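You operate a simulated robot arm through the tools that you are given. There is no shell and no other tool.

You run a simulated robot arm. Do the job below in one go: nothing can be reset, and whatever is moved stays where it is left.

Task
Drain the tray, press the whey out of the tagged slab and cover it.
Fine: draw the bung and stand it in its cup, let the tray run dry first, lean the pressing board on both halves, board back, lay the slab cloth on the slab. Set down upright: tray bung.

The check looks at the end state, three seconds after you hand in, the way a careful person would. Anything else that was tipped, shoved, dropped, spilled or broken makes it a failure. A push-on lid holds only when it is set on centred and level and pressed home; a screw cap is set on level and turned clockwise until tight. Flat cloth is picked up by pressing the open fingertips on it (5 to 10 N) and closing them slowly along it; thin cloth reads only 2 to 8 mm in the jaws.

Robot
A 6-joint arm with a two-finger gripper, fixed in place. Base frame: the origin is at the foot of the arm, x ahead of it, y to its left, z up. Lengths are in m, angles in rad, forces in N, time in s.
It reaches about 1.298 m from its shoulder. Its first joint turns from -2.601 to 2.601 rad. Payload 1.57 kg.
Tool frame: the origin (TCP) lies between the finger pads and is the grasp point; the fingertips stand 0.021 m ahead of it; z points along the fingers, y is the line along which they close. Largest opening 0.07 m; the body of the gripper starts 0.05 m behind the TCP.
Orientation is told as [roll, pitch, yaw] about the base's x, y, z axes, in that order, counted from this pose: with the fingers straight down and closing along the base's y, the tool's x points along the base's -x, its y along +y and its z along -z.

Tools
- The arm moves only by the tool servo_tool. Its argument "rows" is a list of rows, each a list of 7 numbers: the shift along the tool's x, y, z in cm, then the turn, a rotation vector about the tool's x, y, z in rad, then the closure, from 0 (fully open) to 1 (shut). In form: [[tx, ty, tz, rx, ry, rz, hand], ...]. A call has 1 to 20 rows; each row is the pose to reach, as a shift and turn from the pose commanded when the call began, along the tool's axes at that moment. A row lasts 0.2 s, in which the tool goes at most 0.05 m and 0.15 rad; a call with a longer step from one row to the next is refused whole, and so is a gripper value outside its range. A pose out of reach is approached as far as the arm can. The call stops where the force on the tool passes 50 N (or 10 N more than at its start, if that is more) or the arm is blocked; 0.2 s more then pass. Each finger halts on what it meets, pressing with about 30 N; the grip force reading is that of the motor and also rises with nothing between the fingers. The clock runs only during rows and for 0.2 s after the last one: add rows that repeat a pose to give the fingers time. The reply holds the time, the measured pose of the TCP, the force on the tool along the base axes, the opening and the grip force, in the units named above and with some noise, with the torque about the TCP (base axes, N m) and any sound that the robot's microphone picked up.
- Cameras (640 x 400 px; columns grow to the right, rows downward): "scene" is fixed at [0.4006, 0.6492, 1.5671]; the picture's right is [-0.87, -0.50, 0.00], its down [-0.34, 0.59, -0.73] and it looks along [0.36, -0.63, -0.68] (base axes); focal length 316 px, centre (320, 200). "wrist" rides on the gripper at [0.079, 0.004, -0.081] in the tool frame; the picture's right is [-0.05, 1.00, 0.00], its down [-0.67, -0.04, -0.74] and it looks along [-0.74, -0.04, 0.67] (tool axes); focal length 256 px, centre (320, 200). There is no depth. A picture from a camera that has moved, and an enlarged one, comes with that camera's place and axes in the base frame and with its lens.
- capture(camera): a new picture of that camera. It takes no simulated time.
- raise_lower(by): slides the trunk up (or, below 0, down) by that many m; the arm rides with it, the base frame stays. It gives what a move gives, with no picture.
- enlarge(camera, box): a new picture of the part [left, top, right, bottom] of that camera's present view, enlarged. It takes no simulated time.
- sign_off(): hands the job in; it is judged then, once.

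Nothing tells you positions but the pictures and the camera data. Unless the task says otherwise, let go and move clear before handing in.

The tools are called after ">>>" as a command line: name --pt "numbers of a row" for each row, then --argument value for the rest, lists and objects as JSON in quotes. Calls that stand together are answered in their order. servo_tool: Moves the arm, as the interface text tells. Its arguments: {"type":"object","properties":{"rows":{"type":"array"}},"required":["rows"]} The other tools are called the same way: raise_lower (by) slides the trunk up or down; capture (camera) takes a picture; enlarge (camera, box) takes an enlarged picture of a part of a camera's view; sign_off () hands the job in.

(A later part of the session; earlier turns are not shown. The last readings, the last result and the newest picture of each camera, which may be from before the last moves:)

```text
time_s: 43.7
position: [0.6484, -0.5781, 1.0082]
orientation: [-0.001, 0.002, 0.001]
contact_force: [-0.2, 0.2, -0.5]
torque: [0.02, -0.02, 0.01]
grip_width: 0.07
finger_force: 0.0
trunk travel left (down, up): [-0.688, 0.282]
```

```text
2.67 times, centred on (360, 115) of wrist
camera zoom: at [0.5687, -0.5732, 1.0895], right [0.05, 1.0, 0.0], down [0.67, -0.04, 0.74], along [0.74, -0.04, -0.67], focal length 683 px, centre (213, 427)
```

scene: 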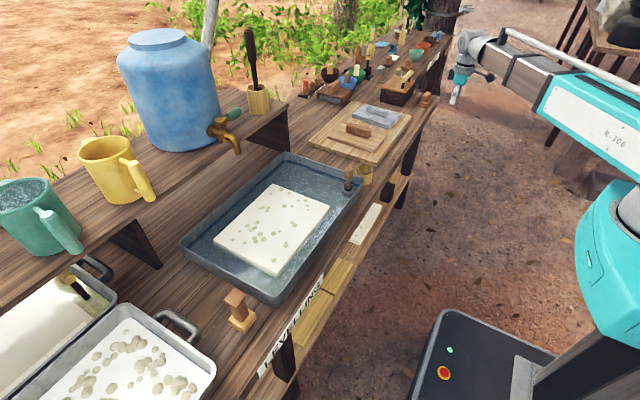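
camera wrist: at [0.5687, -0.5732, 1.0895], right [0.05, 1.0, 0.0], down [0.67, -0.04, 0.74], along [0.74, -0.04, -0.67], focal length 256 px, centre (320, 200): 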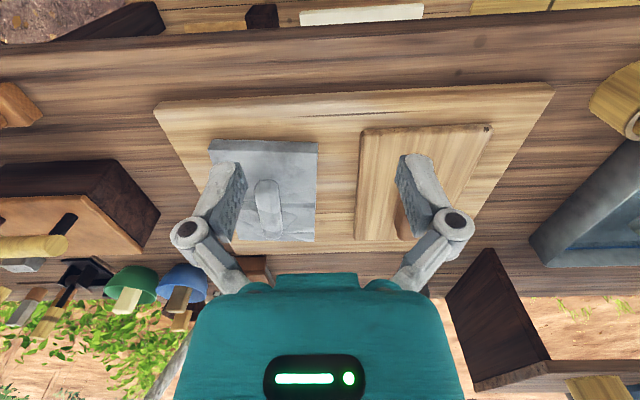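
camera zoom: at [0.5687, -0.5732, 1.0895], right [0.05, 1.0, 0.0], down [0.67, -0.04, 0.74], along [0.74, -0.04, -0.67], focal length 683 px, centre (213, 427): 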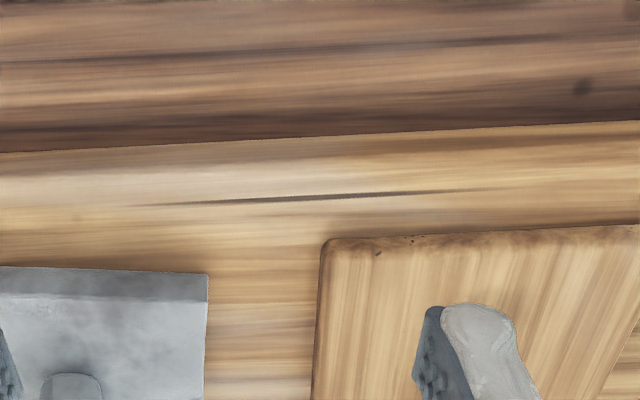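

>>> enlarge --camera "wrist" --box '[190, 120, 350, 250]'

>>> enlarge --camera "scene" --box '[300, 90, 420, 165]'

>>> enlarge --camera "scene" --box '[180, 140, 370, 310]'

```text
3.08 times, centred on (270, 185) of wrist
camera zoom: at [0.5687, -0.5732, 1.0895], right [0.05, 1.0, 0.0], down [0.67, -0.04, 0.74], along [0.74, -0.04, -0.67], focal length 788 px, centre (474, 246)
```

zoom: 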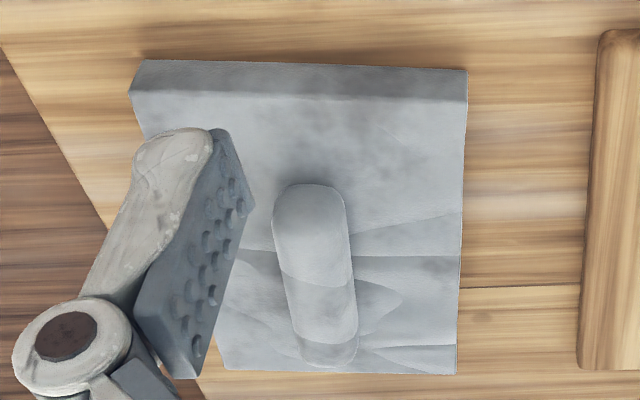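

```text
5.33 times, centred on (360, 128) of scene
camera zoom: at [0.4006, 0.6492, 1.5671], right [-0.87, -0.5, 0.0], down [-0.34, 0.59, -0.73], along [0.36, -0.63, -0.68], focal length 1685 px, centre (107, 587)
```

zoom: 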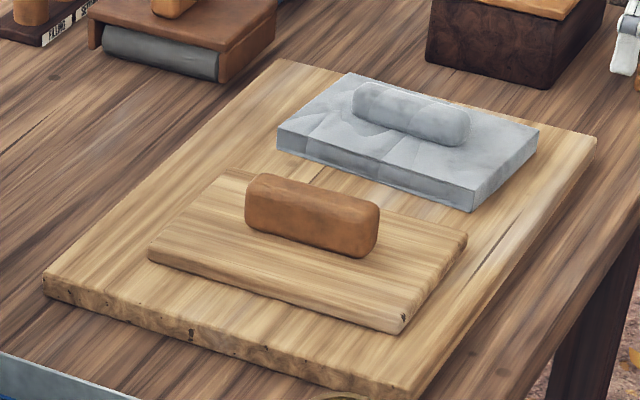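

```text
2.35 times, centred on (275, 225) of scene
camera zoom: at [0.4006, 0.6492, 1.5671], right [-0.87, -0.5, 0.0], down [-0.34, 0.59, -0.73], along [0.36, -0.63, -0.68], focal length 743 px, centre (426, 141)
```

zoom: 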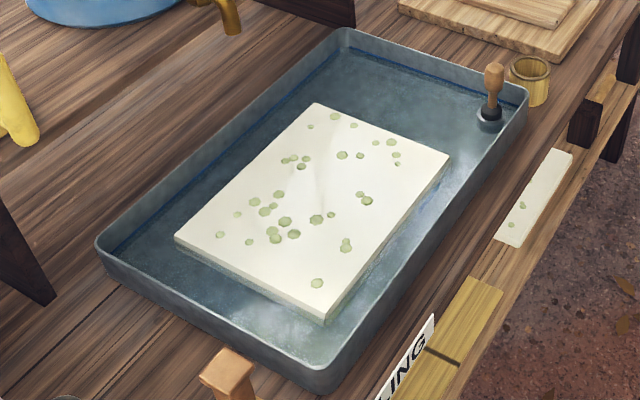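

The grey piece looks like a stone block with a stone grip, so it's a decoy and not cloth. I'll retract clear of the bench and look at the lower shelf from in front.

>>> raise_lower --by 0.1

>>> servo_tool --pt "4 0 0 0 0 0 0" --pt "8 1 0 0 0 0 0" --pt "12 2 0 0 0 0 0" --pt "16 3 0 0 0 0 0" --pt "20 4 0 0 0 0 0" --pt "24 5 0 0 0 0 0" --pt "28 6 0 0 0 0 0" --pt "32 7 0 0 0 0 0" --pt "34 8 0 0 0 0 0" --pt "34 8 0 0 0 0 0"

>>> capture --camera "scene"

```text
time_s: 45.0
position: [0.6481, -0.5782, 1.1065]
orientation: [0.001, 0.003, -0.001]
contact_force: [0.2, 0.1, -0.3]
torque: [0.01, -0.03, -0.04]
grip_width: 0.07
finger_force: 0.1
trunk travel left (down, up): [-0.788, 0.182]
```

```text
time_s: 47.2
position: [0.3088, -0.4975, 1.1068]
orientation: [0.0, 0.0, -0.001]
contact_force: [0.0, 0.3, 0.5]
torque: [0.02, 0.01, -0.01]
grip_width: 0.07
finger_force: 0.1
trunk travel left (down, up): [-0.788, 0.182]
```

```text
taken
```

scene: 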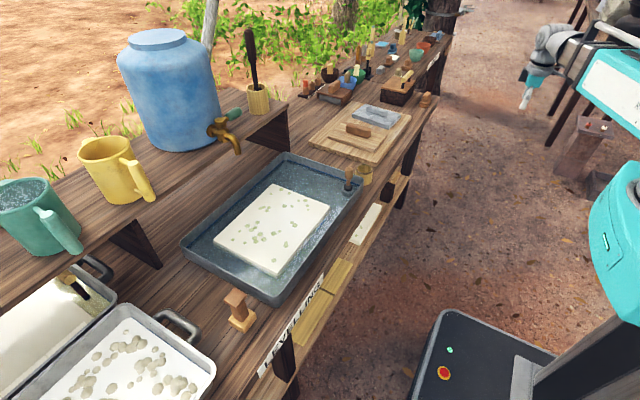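

>>> enlarge --camera "scene" --box '[480, 0, 640, 200]'

>>> capture --camera "wrist"

```text
2.00 times, centred on (560, 100) of scene
camera zoom: at [0.4006, 0.6492, 1.5671], right [-0.87, -0.5, 0.0], down [-0.34, 0.59, -0.73], along [0.36, -0.63, -0.68], focal length 632 px, centre (-160, 400)
```

zoom: 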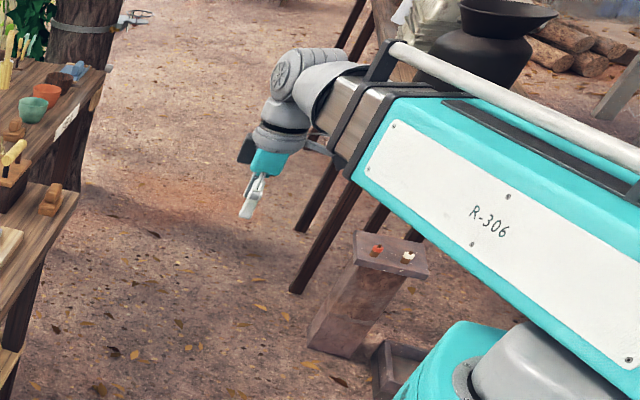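

```text
taken
camera wrist: at [0.2288, -0.4938, 1.1895], right [0.05, 1.0, 0.0], down [0.67, -0.04, 0.74], along [0.74, -0.04, -0.67], focal length 256 px, centre (320, 200)
```

wrist: 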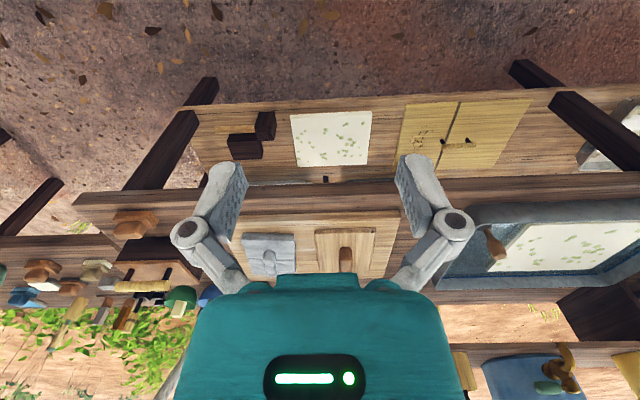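

>>> raise_lower --by -0.45

>>> servo_tool --pt "0 0 0 0 -0.14 0 0" --pt "0 0 0 0 -0.28 0 0" --pt "0 0 0 0 -0.42 0 0" --pt "0 0 0 0 -0.42 0 0"

>>> capture --camera "wrist"

>>> enlarge --camera "wrist" --box '[180, 40, 500, 220]'

```text
refused: -0.45 is not a number from -0.4 to 0.4
```

```text
time_s: 48.2
position: [0.3104, -0.4969, 1.1234]
orientation: [0.0, -0.419, 0.0]
contact_force: [0.7, 0.1, 1.2]
torque: [0.0, 0.02, 0.0]
grip_width: 0.07
finger_force: 0.1
out of reach, approached as far as the arm can: row 2, 3, 4
trunk travel left (down, up): [-0.788, 0.182]
```

```text
taken
camera wrist: at [0.2043, -0.4934, 1.1662], right [0.05, 1.0, 0.02], down [0.3, -0.04, 0.95], along [0.95, -0.04, -0.31], focal length 256 px, centre (320, 200)
```

wrist: 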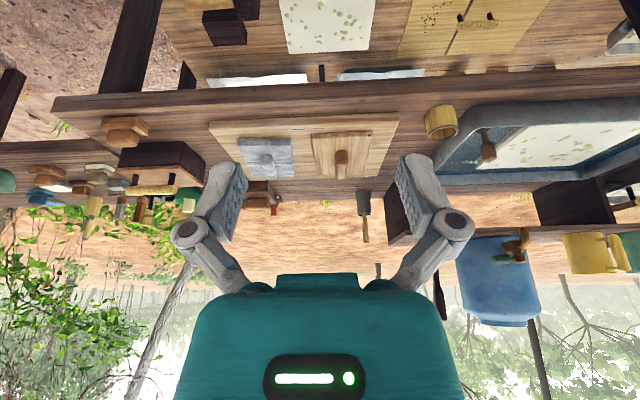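

```text
2.00 times, centred on (340, 130) of wrist
camera zoom: at [0.2043, -0.4934, 1.1662], right [0.05, 1.0, 0.02], down [0.3, -0.04, 0.95], along [0.95, -0.04, -0.31], focal length 512 px, centre (280, 340)
```

zoom: 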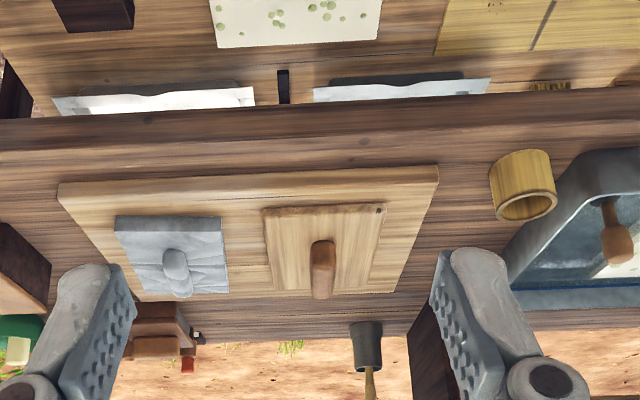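

Two pale cloth-like sheets are visible further back under the bench. I'll lower the trunk to see them.

>>> raise_lower --by -0.38

>>> capture --camera "wrist"

>>> enlarge --camera "wrist" --box '[180, 40, 500, 220]'

>>> enlarge --camera "wrist" --box '[320, 40, 640, 220]'

```text
time_s: 51.9
position: [0.311, -0.4984, 0.7429]
orientation: [0.001, -0.417, 0.0]
contact_force: [-0.1, -0.7, -0.5]
torque: [0.03, 0.01, -0.02]
grip_width: 0.0698
finger_force: 0.0
trunk travel left (down, up): [-0.408, 0.562]
```

```text
taken
camera wrist: at [0.2042, -0.4934, 0.7863], right [0.05, 1.0, 0.02], down [0.31, -0.04, 0.95], along [0.95, -0.04, -0.31], focal length 256 px, centre (320, 200)
```

wrist: 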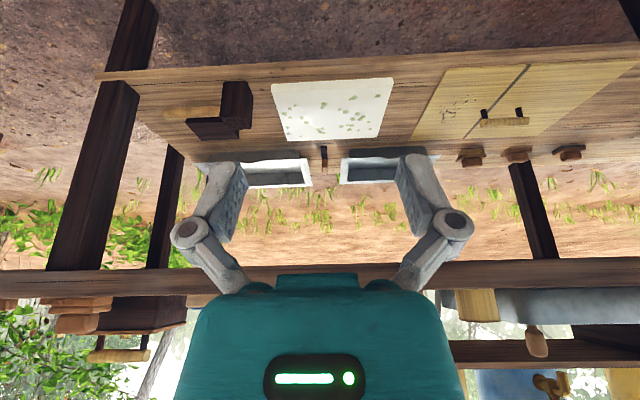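

```text
2.00 times, centred on (340, 130) of wrist
camera zoom: at [0.2042, -0.4934, 0.7863], right [0.05, 1.0, 0.02], down [0.31, -0.04, 0.95], along [0.95, -0.04, -0.31], focal length 512 px, centre (280, 340)
```

zoom: 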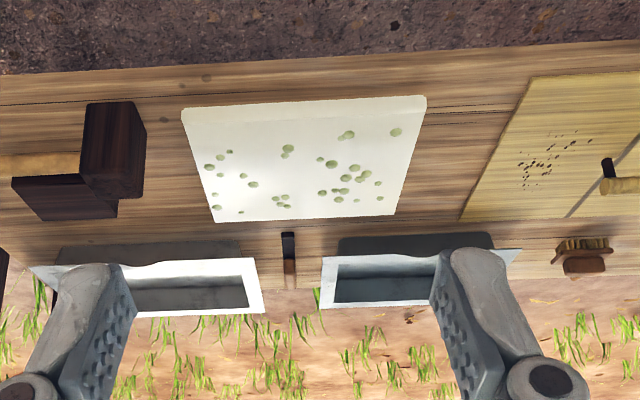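

```text
2.00 times, centred on (480, 130) of wrist
camera zoom: at [0.2042, -0.4934, 0.7863], right [0.05, 1.0, 0.02], down [0.31, -0.04, 0.95], along [0.95, -0.04, -0.31], focal length 512 px, centre (0, 340)
```

zoom: 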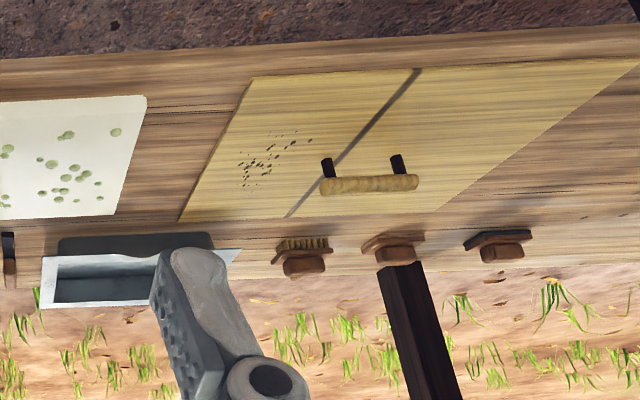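

The lower shelf only has another slab, an olive board, scoops and brushes, but no cloth. I'll go back up and survey the upper shelf and the left end with the camera tilted forward.

>>> raise_lower --by 0.4

>>> raise_lower --by 0.16

>>> servo_tool --pt "-4 1 0 0 0 0 0" --pt "-8 3 0 0 0 0 0" --pt "-12 6 0 0 0 0 0" --pt "-15 9 0 0 0 0 0" --pt "-18 12 0 0 0 0 0" --pt "-21 15 0 0 0 0 0" --pt "-24 19 0 0 0 0 0" --pt "-26 23 0 0 0 0 0" --pt "-28 27 0 0 0 0 0" --pt "-29 31 0 0 0 0 0" --pt "-30 35 0 0 0 0 0" --pt "-30 39 0 0 0 0 0" --pt "-30 43 0 0 0 0 0" --pt "-30 47 0 0 0 0 0" --pt "-30 50 0 0 0 0 0" --pt "-30 54 0 0 0 0 0" --pt "-30 58 0 0 0 0 0" --pt "-30 62 0 0 0 0 0" --pt "-30 62 0 0 0 0 0"

>>> capture --camera "wrist"

```text
time_s: 55.8
position: [0.3097, -0.4976, 1.1427]
orientation: [0.0, -0.416, 0.001]
contact_force: [0.1, 0.1, -0.2]
torque: [0.0, -0.01, -0.01]
grip_width: 0.07
finger_force: 0.1
trunk travel left (down, up): [-0.808, 0.162]
```

```text
time_s: 57.6
position: [0.3106, -0.4969, 1.3027]
orientation: [0.0, -0.418, 0.0]
contact_force: [-0.2, -0.1, 0.5]
torque: [-0.04, 0.03, 0.03]
grip_width: 0.0702
finger_force: 0.1
trunk travel left (down, up): [-0.968, 0.002]
```

```text
time_s: 61.6
position: [0.6002, 0.128, 1.3022]
orientation: [0.0, -0.416, 0.001]
contact_force: [0.2, 0.7, 0.4]
torque: [-0.01, 0.02, -0.03]
grip_width: 0.0699
finger_force: 0.1
out of reach, approached as far as the arm can: row 1, 2, 3, 4, 5, 6, 7, 8, 9, 10, 11, 12, 13, 14, 15, 16, 17, 18, 19
trunk travel left (down, up): [-0.968, 0.002]
```

```text
taken
camera wrist: at [0.4944, 0.132, 1.3462], right [0.05, 1.0, 0.02], down [0.31, -0.04, 0.95], along [0.95, -0.04, -0.31], focal length 256 px, centre (320, 200)
```

wrist: 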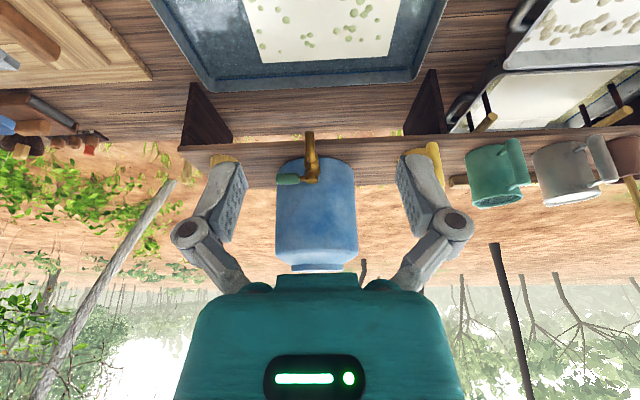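

>>> servo_tool --pt "0 4.5 0 0 0 0 0" --pt "0 9 0 0 0 0 0" --pt "0 13.5 0 0 0 0 0" --pt "0 18 0 0 0 0 0" --pt "0 22.5 0 0 0 0 0" --pt "0 27 0 0 0 0 0" --pt "0 31.5 0 0 0 0 0" --pt "0 36 0 0 0 0 0" --pt "0 40.5 0 0 0 0 0" --pt "0 45 0 0 0 0 0" --pt "0 49.5 0 0 0 0 0" --pt "0 54 0 0 0 0 0" --pt "0 58.5 0 0 0 0 0" --pt "0 63 0 0 0 0 0" --pt "0 67.5 0 0 0 0 0" --pt "0 70 0 0 0 0 0"

>>> capture --camera "wrist"

>>> enlarge --camera "wrist" --box '[240, 0, 640, 220]'

>>> enlarge --camera "wrist" --box '[0, 0, 320, 220]'

```text
time_s: 65.0
position: [0.6044, 0.8238, 1.3028]
orientation: [0.001, -0.42, 0.0]
contact_force: [-0.7, -0.3, -0.2]
torque: [0.01, 0.0, -0.02]
grip_width: 0.0698
finger_force: 0.1
trunk travel left (down, up): [-0.968, 0.002]
```

```text
taken
camera wrist: at [0.498, 0.8279, 1.3459], right [0.05, 1.0, 0.02], down [0.31, -0.04, 0.95], along [0.95, -0.04, -0.31], focal length 256 px, centre (320, 200)
```

wrist: 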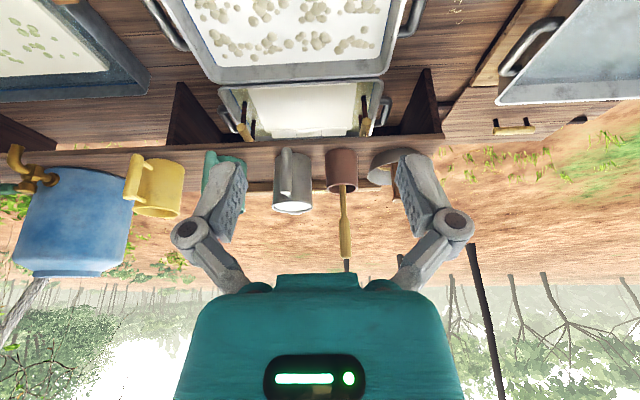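

```text
1.60 times, centred on (440, 110) of wrist
camera zoom: at [0.498, 0.8279, 1.3459], right [0.05, 1.0, 0.02], down [0.31, -0.04, 0.95], along [0.95, -0.04, -0.31], focal length 410 px, centre (128, 344)
```

zoom: 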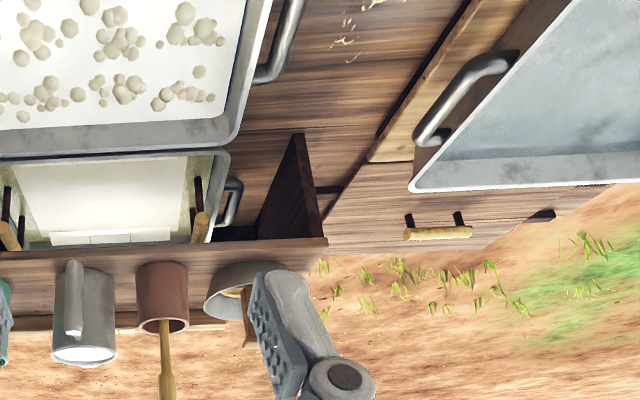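

```text
1.82 times, centred on (160, 110) of wrist
camera zoom: at [0.498, 0.8279, 1.3459], right [0.05, 1.0, 0.02], down [0.31, -0.04, 0.95], along [0.95, -0.04, -0.31], focal length 465 px, centre (611, 364)
```

zoom: 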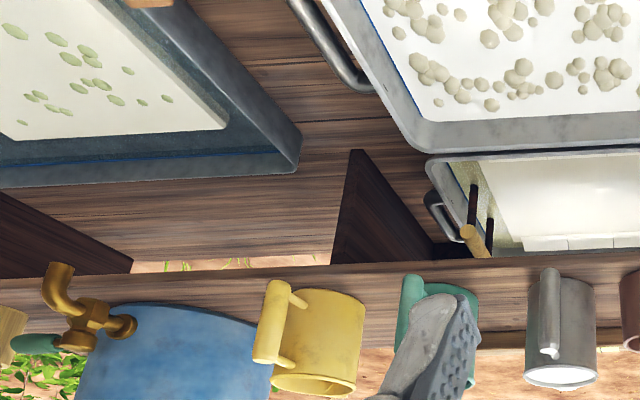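

>>> enlarge --camera "scene" --box '[290, 60, 400, 130]'

>>> enlarge --camera "scene" --box '[340, 20, 460, 95]'

>>> enlarge --camera "scene" --box '[200, 180, 340, 280]'

>>> enlarge --camera "scene" --box '[0, 250, 120, 330]'

>>> enlarge --camera "scene" --box '[320, 150, 400, 210]'

```text
5.71 times, centred on (345, 95) of scene
camera zoom: at [0.4006, 0.6492, 1.5671], right [-0.87, -0.5, 0.0], down [-0.34, 0.59, -0.73], along [0.36, -0.63, -0.68], focal length 1805 px, centre (177, 800)
```

zoom: 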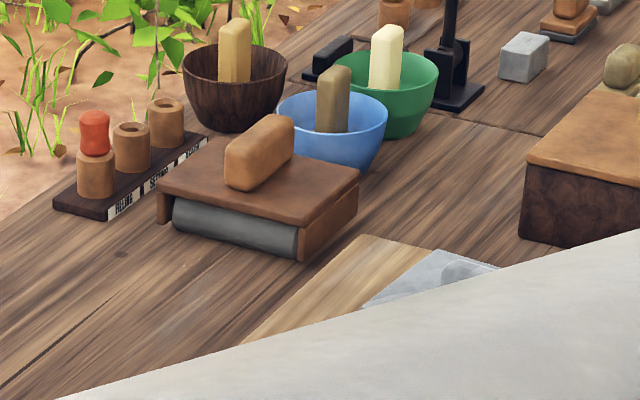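

```text
5.33 times, centred on (400, 58) of scene
camera zoom: at [0.4006, 0.6492, 1.5671], right [-0.87, -0.5, 0.0], down [-0.34, 0.59, -0.73], along [0.36, -0.63, -0.68], focal length 1685 px, centre (-107, 960)
```

zoom: 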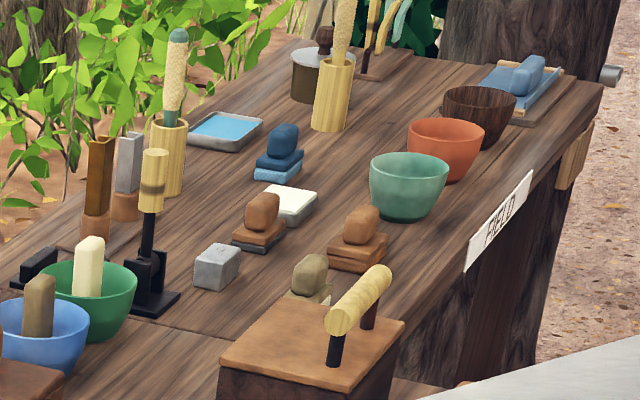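

```text
4.00 times, centred on (270, 230) of scene
camera zoom: at [0.4006, 0.6492, 1.5671], right [-0.87, -0.5, 0.0], down [-0.34, 0.59, -0.73], along [0.36, -0.63, -0.68], focal length 1264 px, centre (520, 80)
```

zoom: 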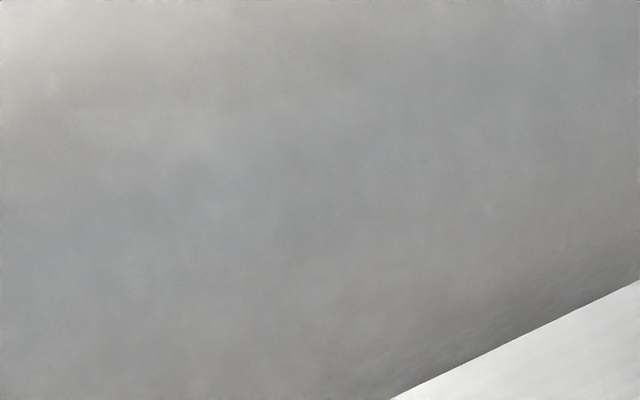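

```text
5.00 times, centred on (60, 290) of scene
camera zoom: at [0.4006, 0.6492, 1.5671], right [-0.87, -0.5, 0.0], down [-0.34, 0.59, -0.73], along [0.36, -0.63, -0.68], focal length 1580 px, centre (1620, -250)
```

zoom: 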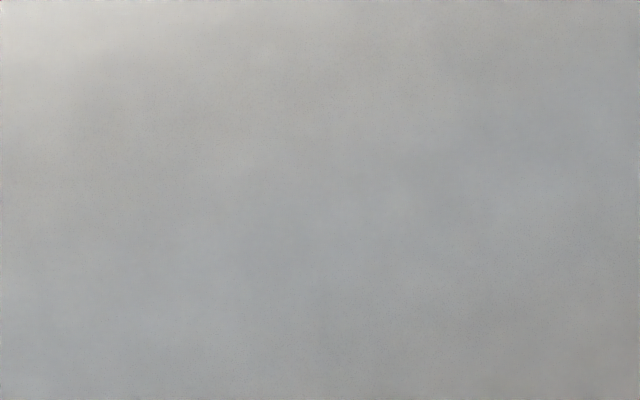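

```text
6.67 times, centred on (360, 180) of scene
camera zoom: at [0.4006, 0.6492, 1.5671], right [-0.87, -0.5, 0.0], down [-0.34, 0.59, -0.73], along [0.36, -0.63, -0.68], focal length 2106 px, centre (53, 333)
```

zoom: 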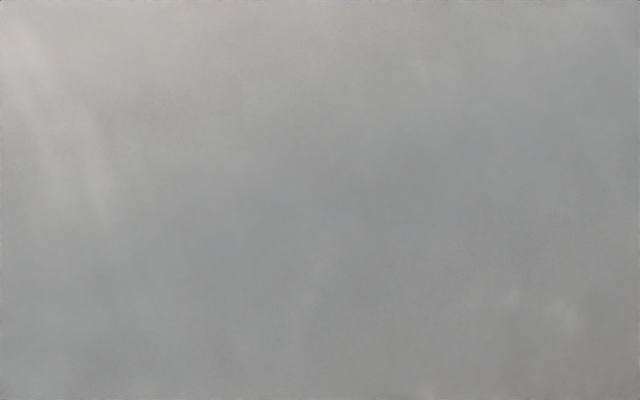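

The arm is blocking the scene camera here. I'll return to the middle and take close wrist views straight over the tray and slab to look for the tag and any cloth.

>>> servo_tool --pt "0 -4.5 0 0 0 0 0" --pt "0 -9 0 0 0 0 0" --pt "0 -13.5 0 0 0 0 0" --pt "0 -18 0 0 0 0 0" --pt "0 -22.5 0 0 0 0 0" --pt "0 -27 0 0 0 0 0" --pt "0 -31.5 0 0 0 0 0" --pt "0 -36 0 0 0 0 0" --pt "0 -40.5 0 0 0 0 0" --pt "0 -45 0 0 0 0 0" --pt "0 -49.5 0 0 0 0 0" --pt "0 -54 0 0 0 0 0" --pt "0 -58.5 0 0 0 0 0" --pt "0 -63 0 0 0 0 0" --pt "0 -67.5 0 0 0 0 0" --pt "0 -70 0 0 0 0 0" --pt "0 -70 0 0 0 0 0"

>>> servo_tool --pt "0 0 0 0 0.14 0 0" --pt "0 0 0 0 0.28 0 0" --pt "0 0 0 0 0.42 0 0" --pt "0 0 0 0 0.42 0 0"

>>> raise_lower --by -0.3

>>> capture --camera "wrist"

>>> capture --camera "scene"

```text
time_s: 68.6
position: [0.6047, 0.1223, 1.3029]
orientation: [0.0, -0.417, -0.001]
contact_force: [0.6, 0.9, 0.3]
torque: [0.01, 0.02, 0.01]
grip_width: 0.0698
finger_force: 0.1
trunk travel left (down, up): [-0.968, 0.002]
```

```text
time_s: 69.6
position: [0.6045, 0.1217, 1.2884]
orientation: [-0.001, 0.004, 0.0]
contact_force: [-0.5, 0.9, -0.5]
torque: [0.02, 0.01, 0.0]
grip_width: 0.07
finger_force: 0.0
out of reach, approached as far as the arm can: row 1, 2, 3, 4
trunk travel left (down, up): [-0.968, 0.002]
```

```text
time_s: 72.6
position: [0.606, 0.1235, 0.9869]
orientation: [0.001, 0.001, 0.0]
contact_force: [0.0, 0.8, -0.2]
torque: [-0.02, -0.02, -0.01]
grip_width: 0.07
finger_force: 0.0
trunk travel left (down, up): [-0.668, 0.302]
```

```text
taken
camera wrist: at [0.5252, 0.127, 1.0696], right [0.05, 1.0, 0.0], down [0.67, -0.04, 0.74], along [0.74, -0.04, -0.67], focal length 256 px, centre (320, 200)
```

wrist: 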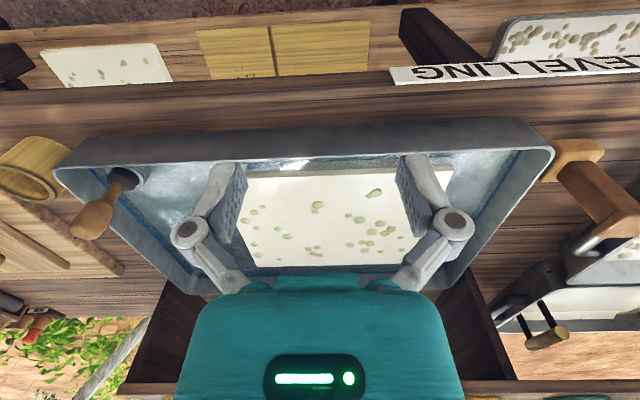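

```text
taken
```

scene: 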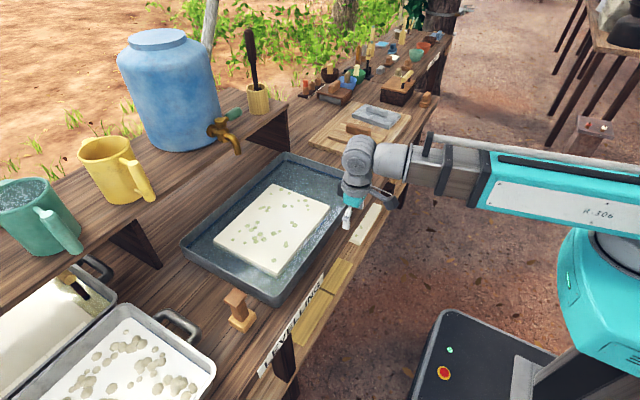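

>>> enlarge --camera "scene" --box '[205, 180, 345, 290]'

>>> enlarge --camera "wrist" --box '[220, 130, 480, 280]'

>>> enlarge --camera "wrist" --box '[0, 0, 400, 110]'

>>> enlarge --camera "wrist" --box '[20, 120, 260, 280]'

```text
3.64 times, centred on (275, 235) of scene
camera zoom: at [0.4006, 0.6492, 1.5671], right [-0.87, -0.5, 0.0], down [-0.34, 0.59, -0.73], along [0.36, -0.63, -0.68], focal length 1149 px, centre (484, 73)
```

zoom: 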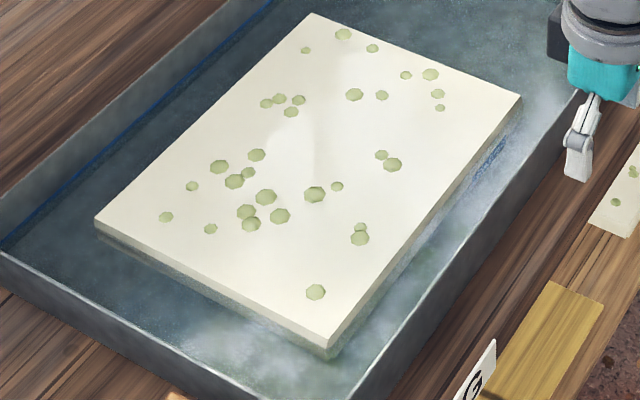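

```text
2.46 times, centred on (350, 205) of wrist
camera zoom: at [0.5252, 0.127, 1.0696], right [0.05, 1.0, 0.0], down [0.67, -0.04, 0.74], along [0.74, -0.04, -0.67], focal length 630 px, centre (246, 188)
```

zoom: 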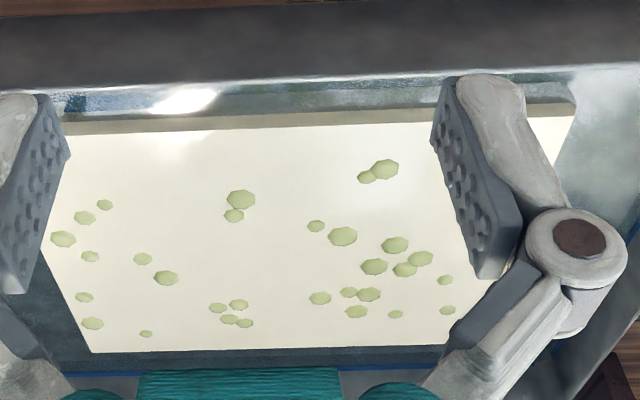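

```text
1.60 times, centred on (200, 55) of wrist
camera zoom: at [0.5252, 0.127, 1.0696], right [0.05, 1.0, 0.0], down [0.67, -0.04, 0.74], along [0.74, -0.04, -0.67], focal length 410 px, centre (512, 432)
```

zoom: 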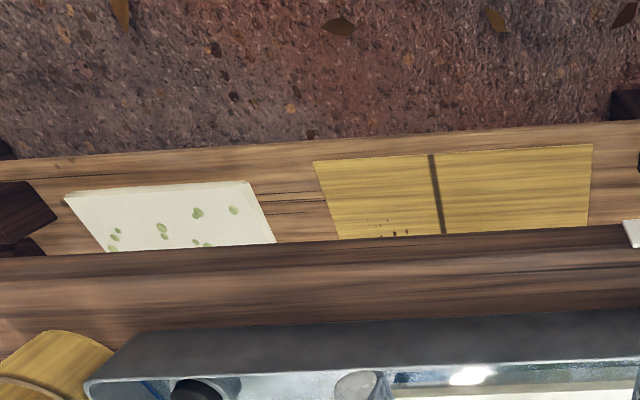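

```text
2.50 times, centred on (140, 200) of wrist
camera zoom: at [0.5252, 0.127, 1.0696], right [0.05, 1.0, 0.0], down [0.67, -0.04, 0.74], along [0.74, -0.04, -0.67], focal length 640 px, centre (770, 200)
```

zoom: 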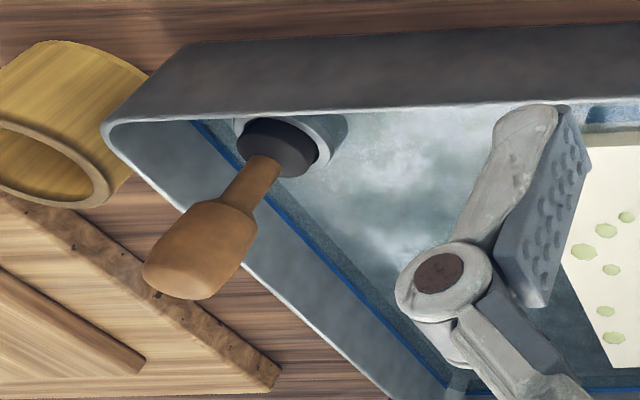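

No tag shows on the slab in the tray. Its top is at z≈0.825, spanning x 0.747–0.988 and y −0.028–0.279. I'll look at the lower-shelf sheet much closer to decide whether it is cloth.

>>> raise_lower --by 0.12

>>> servo_tool --pt "0 -4.5 0 0 0 0 0" --pt "0 -9 0 0 0 0 0" --pt "0 -13.5 0 0 0 0 0" --pt "0 -18 0 0 0 0 0" --pt "0 -22.5 0 0 0 0 0" --pt "0 -27 0 0 0 0 0" --pt "0 -31.5 0 0 0 0 0" --pt "2 -36 0 0 0 0 0" --pt "5 -39 0 0 0 0 0" --pt "8 -42 0 0 0 0 0" --pt "11 -45 0 0 0 0 0" --pt "14 -48 0 0 0 0 0" --pt "17 -51 0 0 0 0 0" --pt "20 -54 0 0 0 0 0" --pt "23 -56 0 0 0 0 0" --pt "25 -58 0 0 0 0 0" --pt "25 -58 0 0 0 0 0"

>>> servo_tool --pt "0 0 0 0 -0.14 0 0" --pt "0 0 0 0 -0.28 0 0" --pt "0 0 0 0 -0.42 0 0" --pt "0 0 0 0 -0.42 0 0"

>>> raise_lower --by -0.4

>>> raise_lower --by -0.18

>>> capture --camera "wrist"

>>> enlarge --camera "wrist" --box '[200, 40, 480, 215]'

>>> enlarge --camera "wrist" --box '[400, 40, 640, 190]'

```text
time_s: 74.1
position: [0.6048, 0.1225, 1.1075]
orientation: [-0.002, 0.003, -0.001]
contact_force: [1.0, -0.3, 0.3]
torque: [0.03, 0.0, 0.02]
grip_width: 0.0701
finger_force: 0.1
trunk travel left (down, up): [-0.788, 0.182]
```

```text
time_s: 77.7
position: [0.3537, -0.4589, 1.1069]
orientation: [0.001, 0.0, 0.0]
contact_force: [0.6, -0.6, 0.4]
torque: [0.02, -0.01, 0.01]
grip_width: 0.0698
finger_force: 0.1
trunk travel left (down, up): [-0.788, 0.182]
```

```text
time_s: 78.7
position: [0.3549, -0.4592, 1.1229]
orientation: [0.0, -0.417, -0.001]
contact_force: [-0.1, -0.4, 0.9]
torque: [0.0, -0.03, 0.01]
grip_width: 0.0702
finger_force: 0.0
out of reach, approached as far as the arm can: row 2, 3, 4
trunk travel left (down, up): [-0.788, 0.182]
```

```text
time_s: 82.5
position: [0.355, -0.4597, 0.7231]
orientation: [0.001, -0.416, 0.0]
contact_force: [-0.1, -0.6, -0.4]
torque: [0.02, -0.01, -0.01]
grip_width: 0.0699
finger_force: 0.0
trunk travel left (down, up): [-0.388, 0.582]
```

```text
time_s: 84.5
position: [0.3542, -0.4589, 0.5425]
orientation: [0.001, -0.417, 0.0]
contact_force: [-0.4, -0.5, -1.0]
torque: [-0.01, 0.0, -0.01]
grip_width: 0.0697
finger_force: 0.0
trunk travel left (down, up): [-0.208, 0.762]
```

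```text
taken
camera wrist: at [0.2487, -0.455, 0.5863], right [0.05, 1.0, 0.02], down [0.31, -0.04, 0.95], along [0.95, -0.04, -0.31], focal length 256 px, centre (320, 200)
```

wrist: 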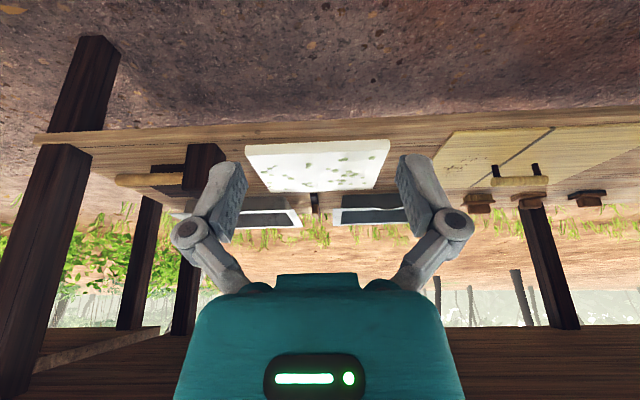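

```text
2.29 times, centred on (340, 128) of wrist
camera zoom: at [0.2487, -0.455, 0.5863], right [0.05, 1.0, 0.02], down [0.31, -0.04, 0.95], along [0.95, -0.04, -0.31], focal length 585 px, centre (274, 366)
```

zoom: 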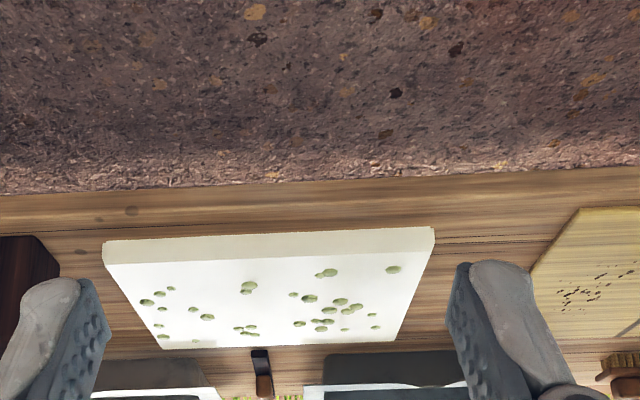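

```text
2.67 times, centred on (520, 115) of wrist
camera zoom: at [0.2487, -0.455, 0.5863], right [0.05, 1.0, 0.02], down [0.31, -0.04, 0.95], along [0.95, -0.04, -0.31], focal length 683 px, centre (-213, 427)
```

zoom: 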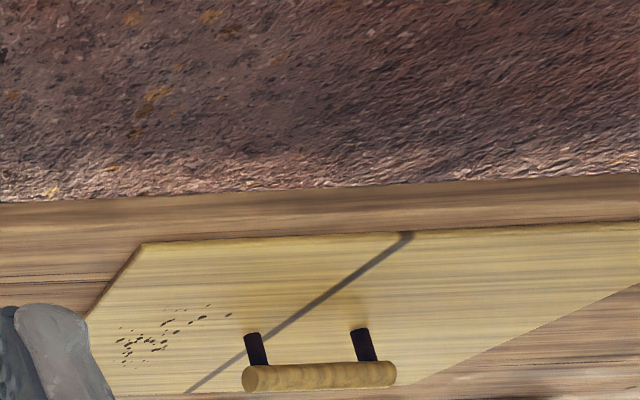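

The lower sheet is a thick slab, so it isn't cloth. The grey piece on the board shows fold-like creases around its grip, so I'll inspect it from directly above.

>>> raise_lower --by 0.4

>>> raise_lower --by 0.18

>>> servo_tool --pt "0 0 0 0 0.14 0 0" --pt "0 0 0 0 0.28 0 0" --pt "0 0 0 0 0.417 0 0" --pt "0 0 0 0 0.417 0 0"

>>> servo_tool --pt "-4 -2 0 0 0 0 0" --pt "-8 -4 0 0 0 0 0" --pt "-12 -6 0 0 0 0 0" --pt "-16 -8 0 0 0 0 0" --pt "-20 -10 0 0 0 0 0" --pt "-24 -12 0 0 0 0 0" --pt "-28 -14 0 0 0 0 0" --pt "-32 -16 0 0 0 0 0" --pt "-36 -18 0 0 0 0 0" --pt "-40 -20 0 0 0 0 0" --pt "-44 -20 0 0 0 0 0" --pt "-47.5 -20 0 0 0 0 0" --pt "-47.5 -20 0 0 0 0 0"

>>> capture --camera "wrist"

>>> enlarge --camera "wrist" --box '[200, 20, 440, 170]'

```text
time_s: 88.3
position: [0.3544, -0.4587, 0.9422]
orientation: [0.0, -0.417, -0.001]
contact_force: [0.4, -0.7, -0.1]
torque: [0.0, 0.04, 0.03]
grip_width: 0.07
finger_force: 0.1
trunk travel left (down, up): [-0.608, 0.362]
```

```text
time_s: 90.3
position: [0.3549, -0.4604, 1.1228]
orientation: [0.0, -0.419, 0.0]
contact_force: [0.5, 0.4, 0.3]
torque: [0.0, 0.02, 0.04]
grip_width: 0.0698
finger_force: 0.1
trunk travel left (down, up): [-0.788, 0.182]
```

```text
time_s: 91.3
position: [0.3544, -0.4606, 1.1077]
orientation: [0.0, 0.002, 0.0]
contact_force: [0.2, -0.4, 1.8]
torque: [0.02, 0.05, 0.0]
grip_width: 0.07
finger_force: 0.1
out of reach, approached as far as the arm can: row 1, 2, 3, 4
trunk travel left (down, up): [-0.788, 0.182]
```

```text
time_s: 94.1
position: [0.8318, -0.6602, 1.1071]
orientation: [-0.002, 0.0, -0.001]
contact_force: [-0.1, 0.7, -0.4]
torque: [0.0, 0.01, 0.02]
grip_width: 0.0699
finger_force: 0.0
trunk travel left (down, up): [-0.788, 0.182]
```

```text
taken
camera wrist: at [0.7522, -0.6548, 1.1894], right [0.05, 1.0, 0.0], down [0.67, -0.04, 0.74], along [0.74, -0.04, -0.67], focal length 256 px, centre (320, 200)
```

wrist: 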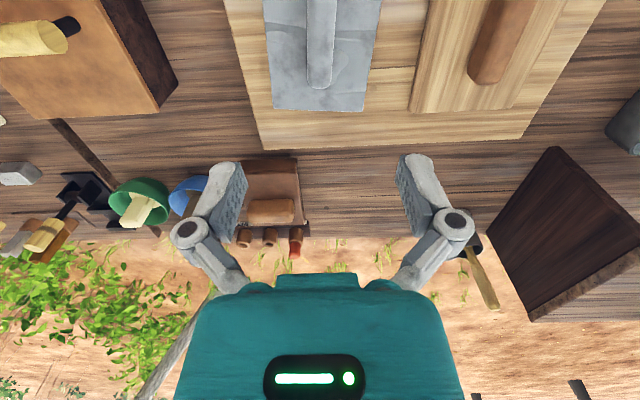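

```text
2.67 times, centred on (320, 95) of wrist
camera zoom: at [0.7522, -0.6548, 1.1894], right [0.05, 1.0, 0.0], down [0.67, -0.04, 0.74], along [0.74, -0.04, -0.67], focal length 683 px, centre (320, 480)
```

zoom: 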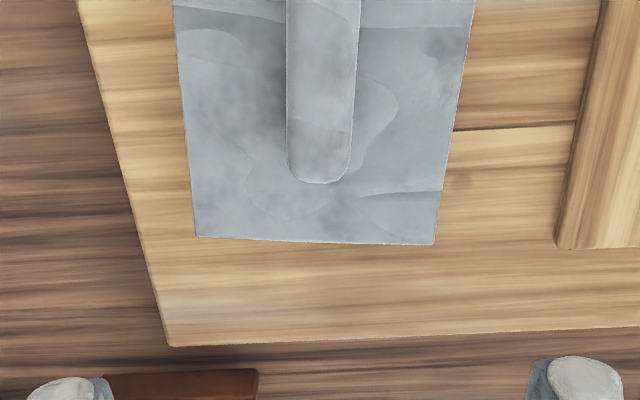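

>>> enlarge --camera "wrist" --box '[0, 0, 200, 125]'

>>> enlarge --camera "wrist" --box '[200, 130, 440, 290]'

>>> enlarge --camera "wrist" --box '[0, 130, 240, 290]'

>>> enlarge --camera "scene" --box '[280, 40, 460, 150]'

```text
3.20 times, centred on (100, 62) of wrist
camera zoom: at [0.7522, -0.6548, 1.1894], right [0.05, 1.0, 0.0], down [0.67, -0.04, 0.74], along [0.74, -0.04, -0.67], focal length 819 px, centre (1024, 640)
```

zoom: 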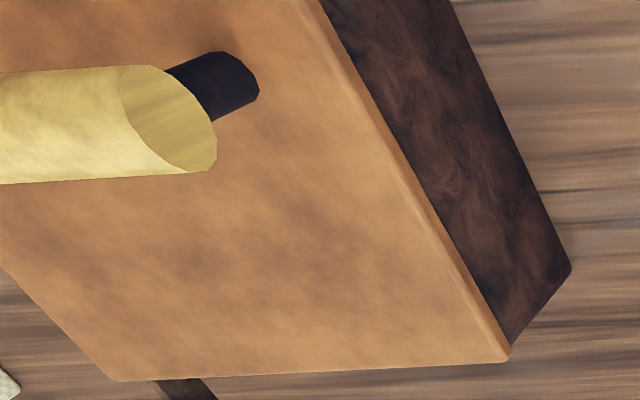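

```text
2.50 times, centred on (320, 210) of wrist
camera zoom: at [0.7522, -0.6548, 1.1894], right [0.05, 1.0, 0.0], down [0.67, -0.04, 0.74], along [0.74, -0.04, -0.67], focal length 640 px, centre (320, 175)
```

zoom: 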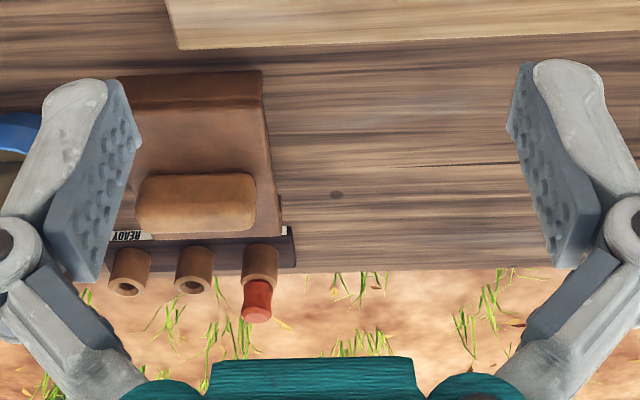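

```text
2.50 times, centred on (120, 210) of wrist
camera zoom: at [0.7522, -0.6548, 1.1894], right [0.05, 1.0, 0.0], down [0.67, -0.04, 0.74], along [0.74, -0.04, -0.67], focal length 640 px, centre (820, 175)
```

zoom: 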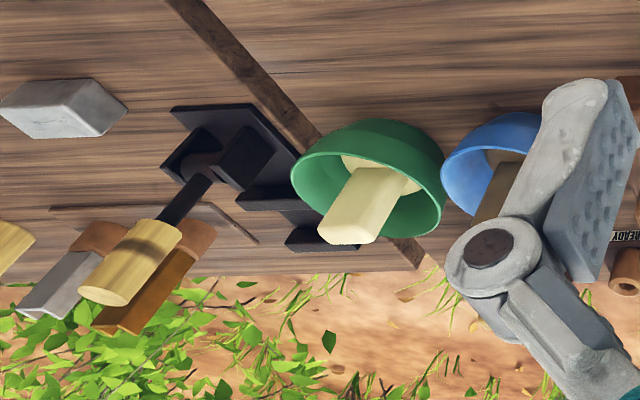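

```text
3.56 times, centred on (370, 95) of scene
camera zoom: at [0.4006, 0.6492, 1.5671], right [-0.87, -0.5, 0.0], down [-0.34, 0.59, -0.73], along [0.36, -0.63, -0.68], focal length 1123 px, centre (142, 573)
```

zoom: 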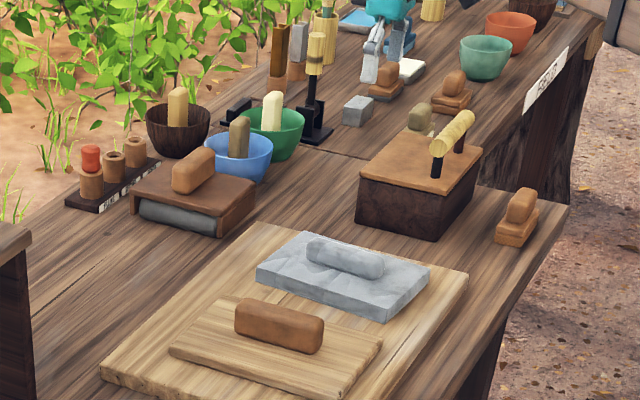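

The zoom re-renders sharply, so I can inspect from here. I'll zoom hard on the doubtful objects: the hooded grey roll, the lidded box and the shelves.

>>> enlarge --camera "scene" --box '[313, 80, 358, 108]'

>>> enlarge --camera "scene" --box '[300, 70, 330, 95]'

>>> enlarge --camera "scene" --box '[340, 160, 380, 190]'

>>> enlarge --camera "scene" --box '[210, 290, 265, 335]'

>>> enlarge --camera "scene" --box '[0, 250, 130, 340]'

>>> enlarge --camera "scene" --box '[540, 0, 640, 150]'

```text
14.22 times, centred on (336, 94) of scene
camera zoom: at [0.4006, 0.6492, 1.5671], right [-0.87, -0.5, 0.0], down [-0.34, 0.59, -0.73], along [0.36, -0.63, -0.68], focal length 4493 px, centre (100, 1708)
```

zoom: 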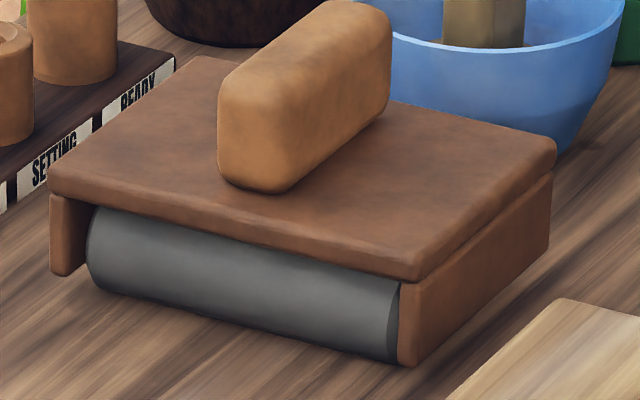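

```text
16.00 times, centred on (315, 82) of scene
camera zoom: at [0.4006, 0.6492, 1.5671], right [-0.87, -0.5, 0.0], down [-0.34, 0.59, -0.73], along [0.36, -0.63, -0.68], focal length 5055 px, centre (400, 2080)
```

zoom: 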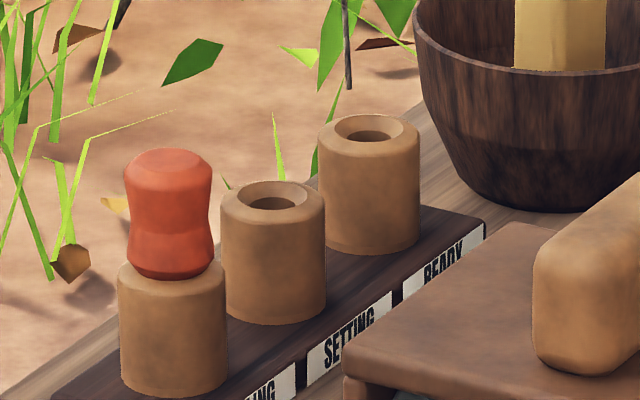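

```text
13.33 times, centred on (360, 175) of scene
camera zoom: at [0.4006, 0.6492, 1.5671], right [-0.87, -0.5, 0.0], down [-0.34, 0.59, -0.73], along [0.36, -0.63, -0.68], focal length 4212 px, centre (-213, 533)
```

zoom: 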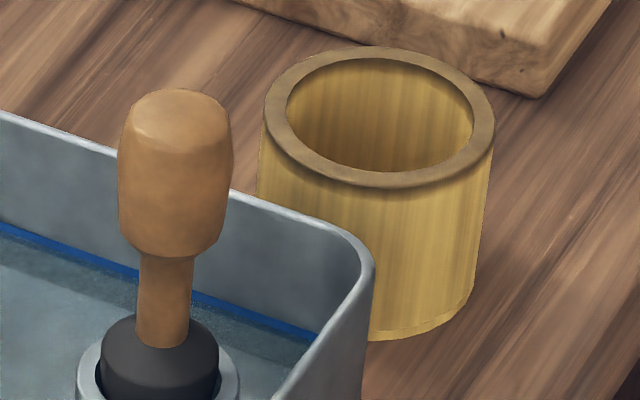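

```text
8.89 times, centred on (238, 312) of scene
camera zoom: at [0.4006, 0.6492, 1.5671], right [-0.87, -0.5, 0.0], down [-0.34, 0.59, -0.73], along [0.36, -0.63, -0.68], focal length 2808 px, centre (1053, -800)
```

zoom: 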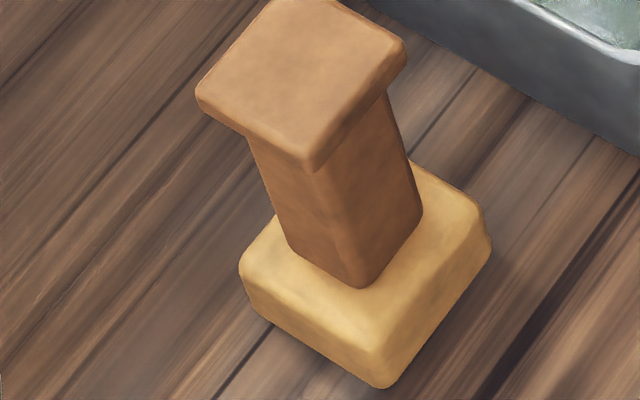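

```text
4.44 times, centred on (65, 295) of scene
camera zoom: at [0.4006, 0.6492, 1.5671], right [-0.87, -0.5, 0.0], down [-0.34, 0.59, -0.73], along [0.36, -0.63, -0.68], focal length 1404 px, centre (1453, -222)
```

zoom: 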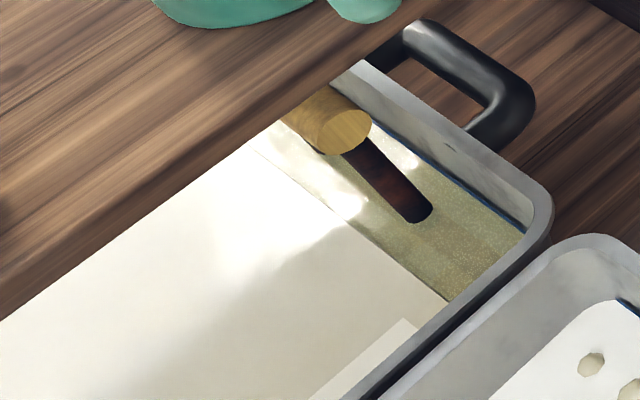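

```text
2.67 times, centred on (590, 75) of scene
camera zoom: at [0.4006, 0.6492, 1.5671], right [-0.87, -0.5, 0.0], down [-0.34, 0.59, -0.73], along [0.36, -0.63, -0.68], focal length 842 px, centre (-400, 533)
```

zoom: 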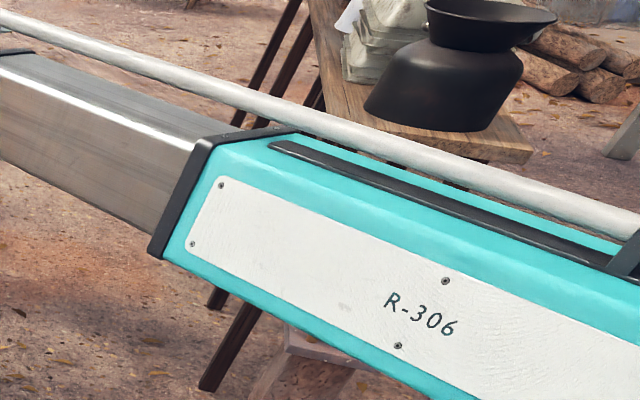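

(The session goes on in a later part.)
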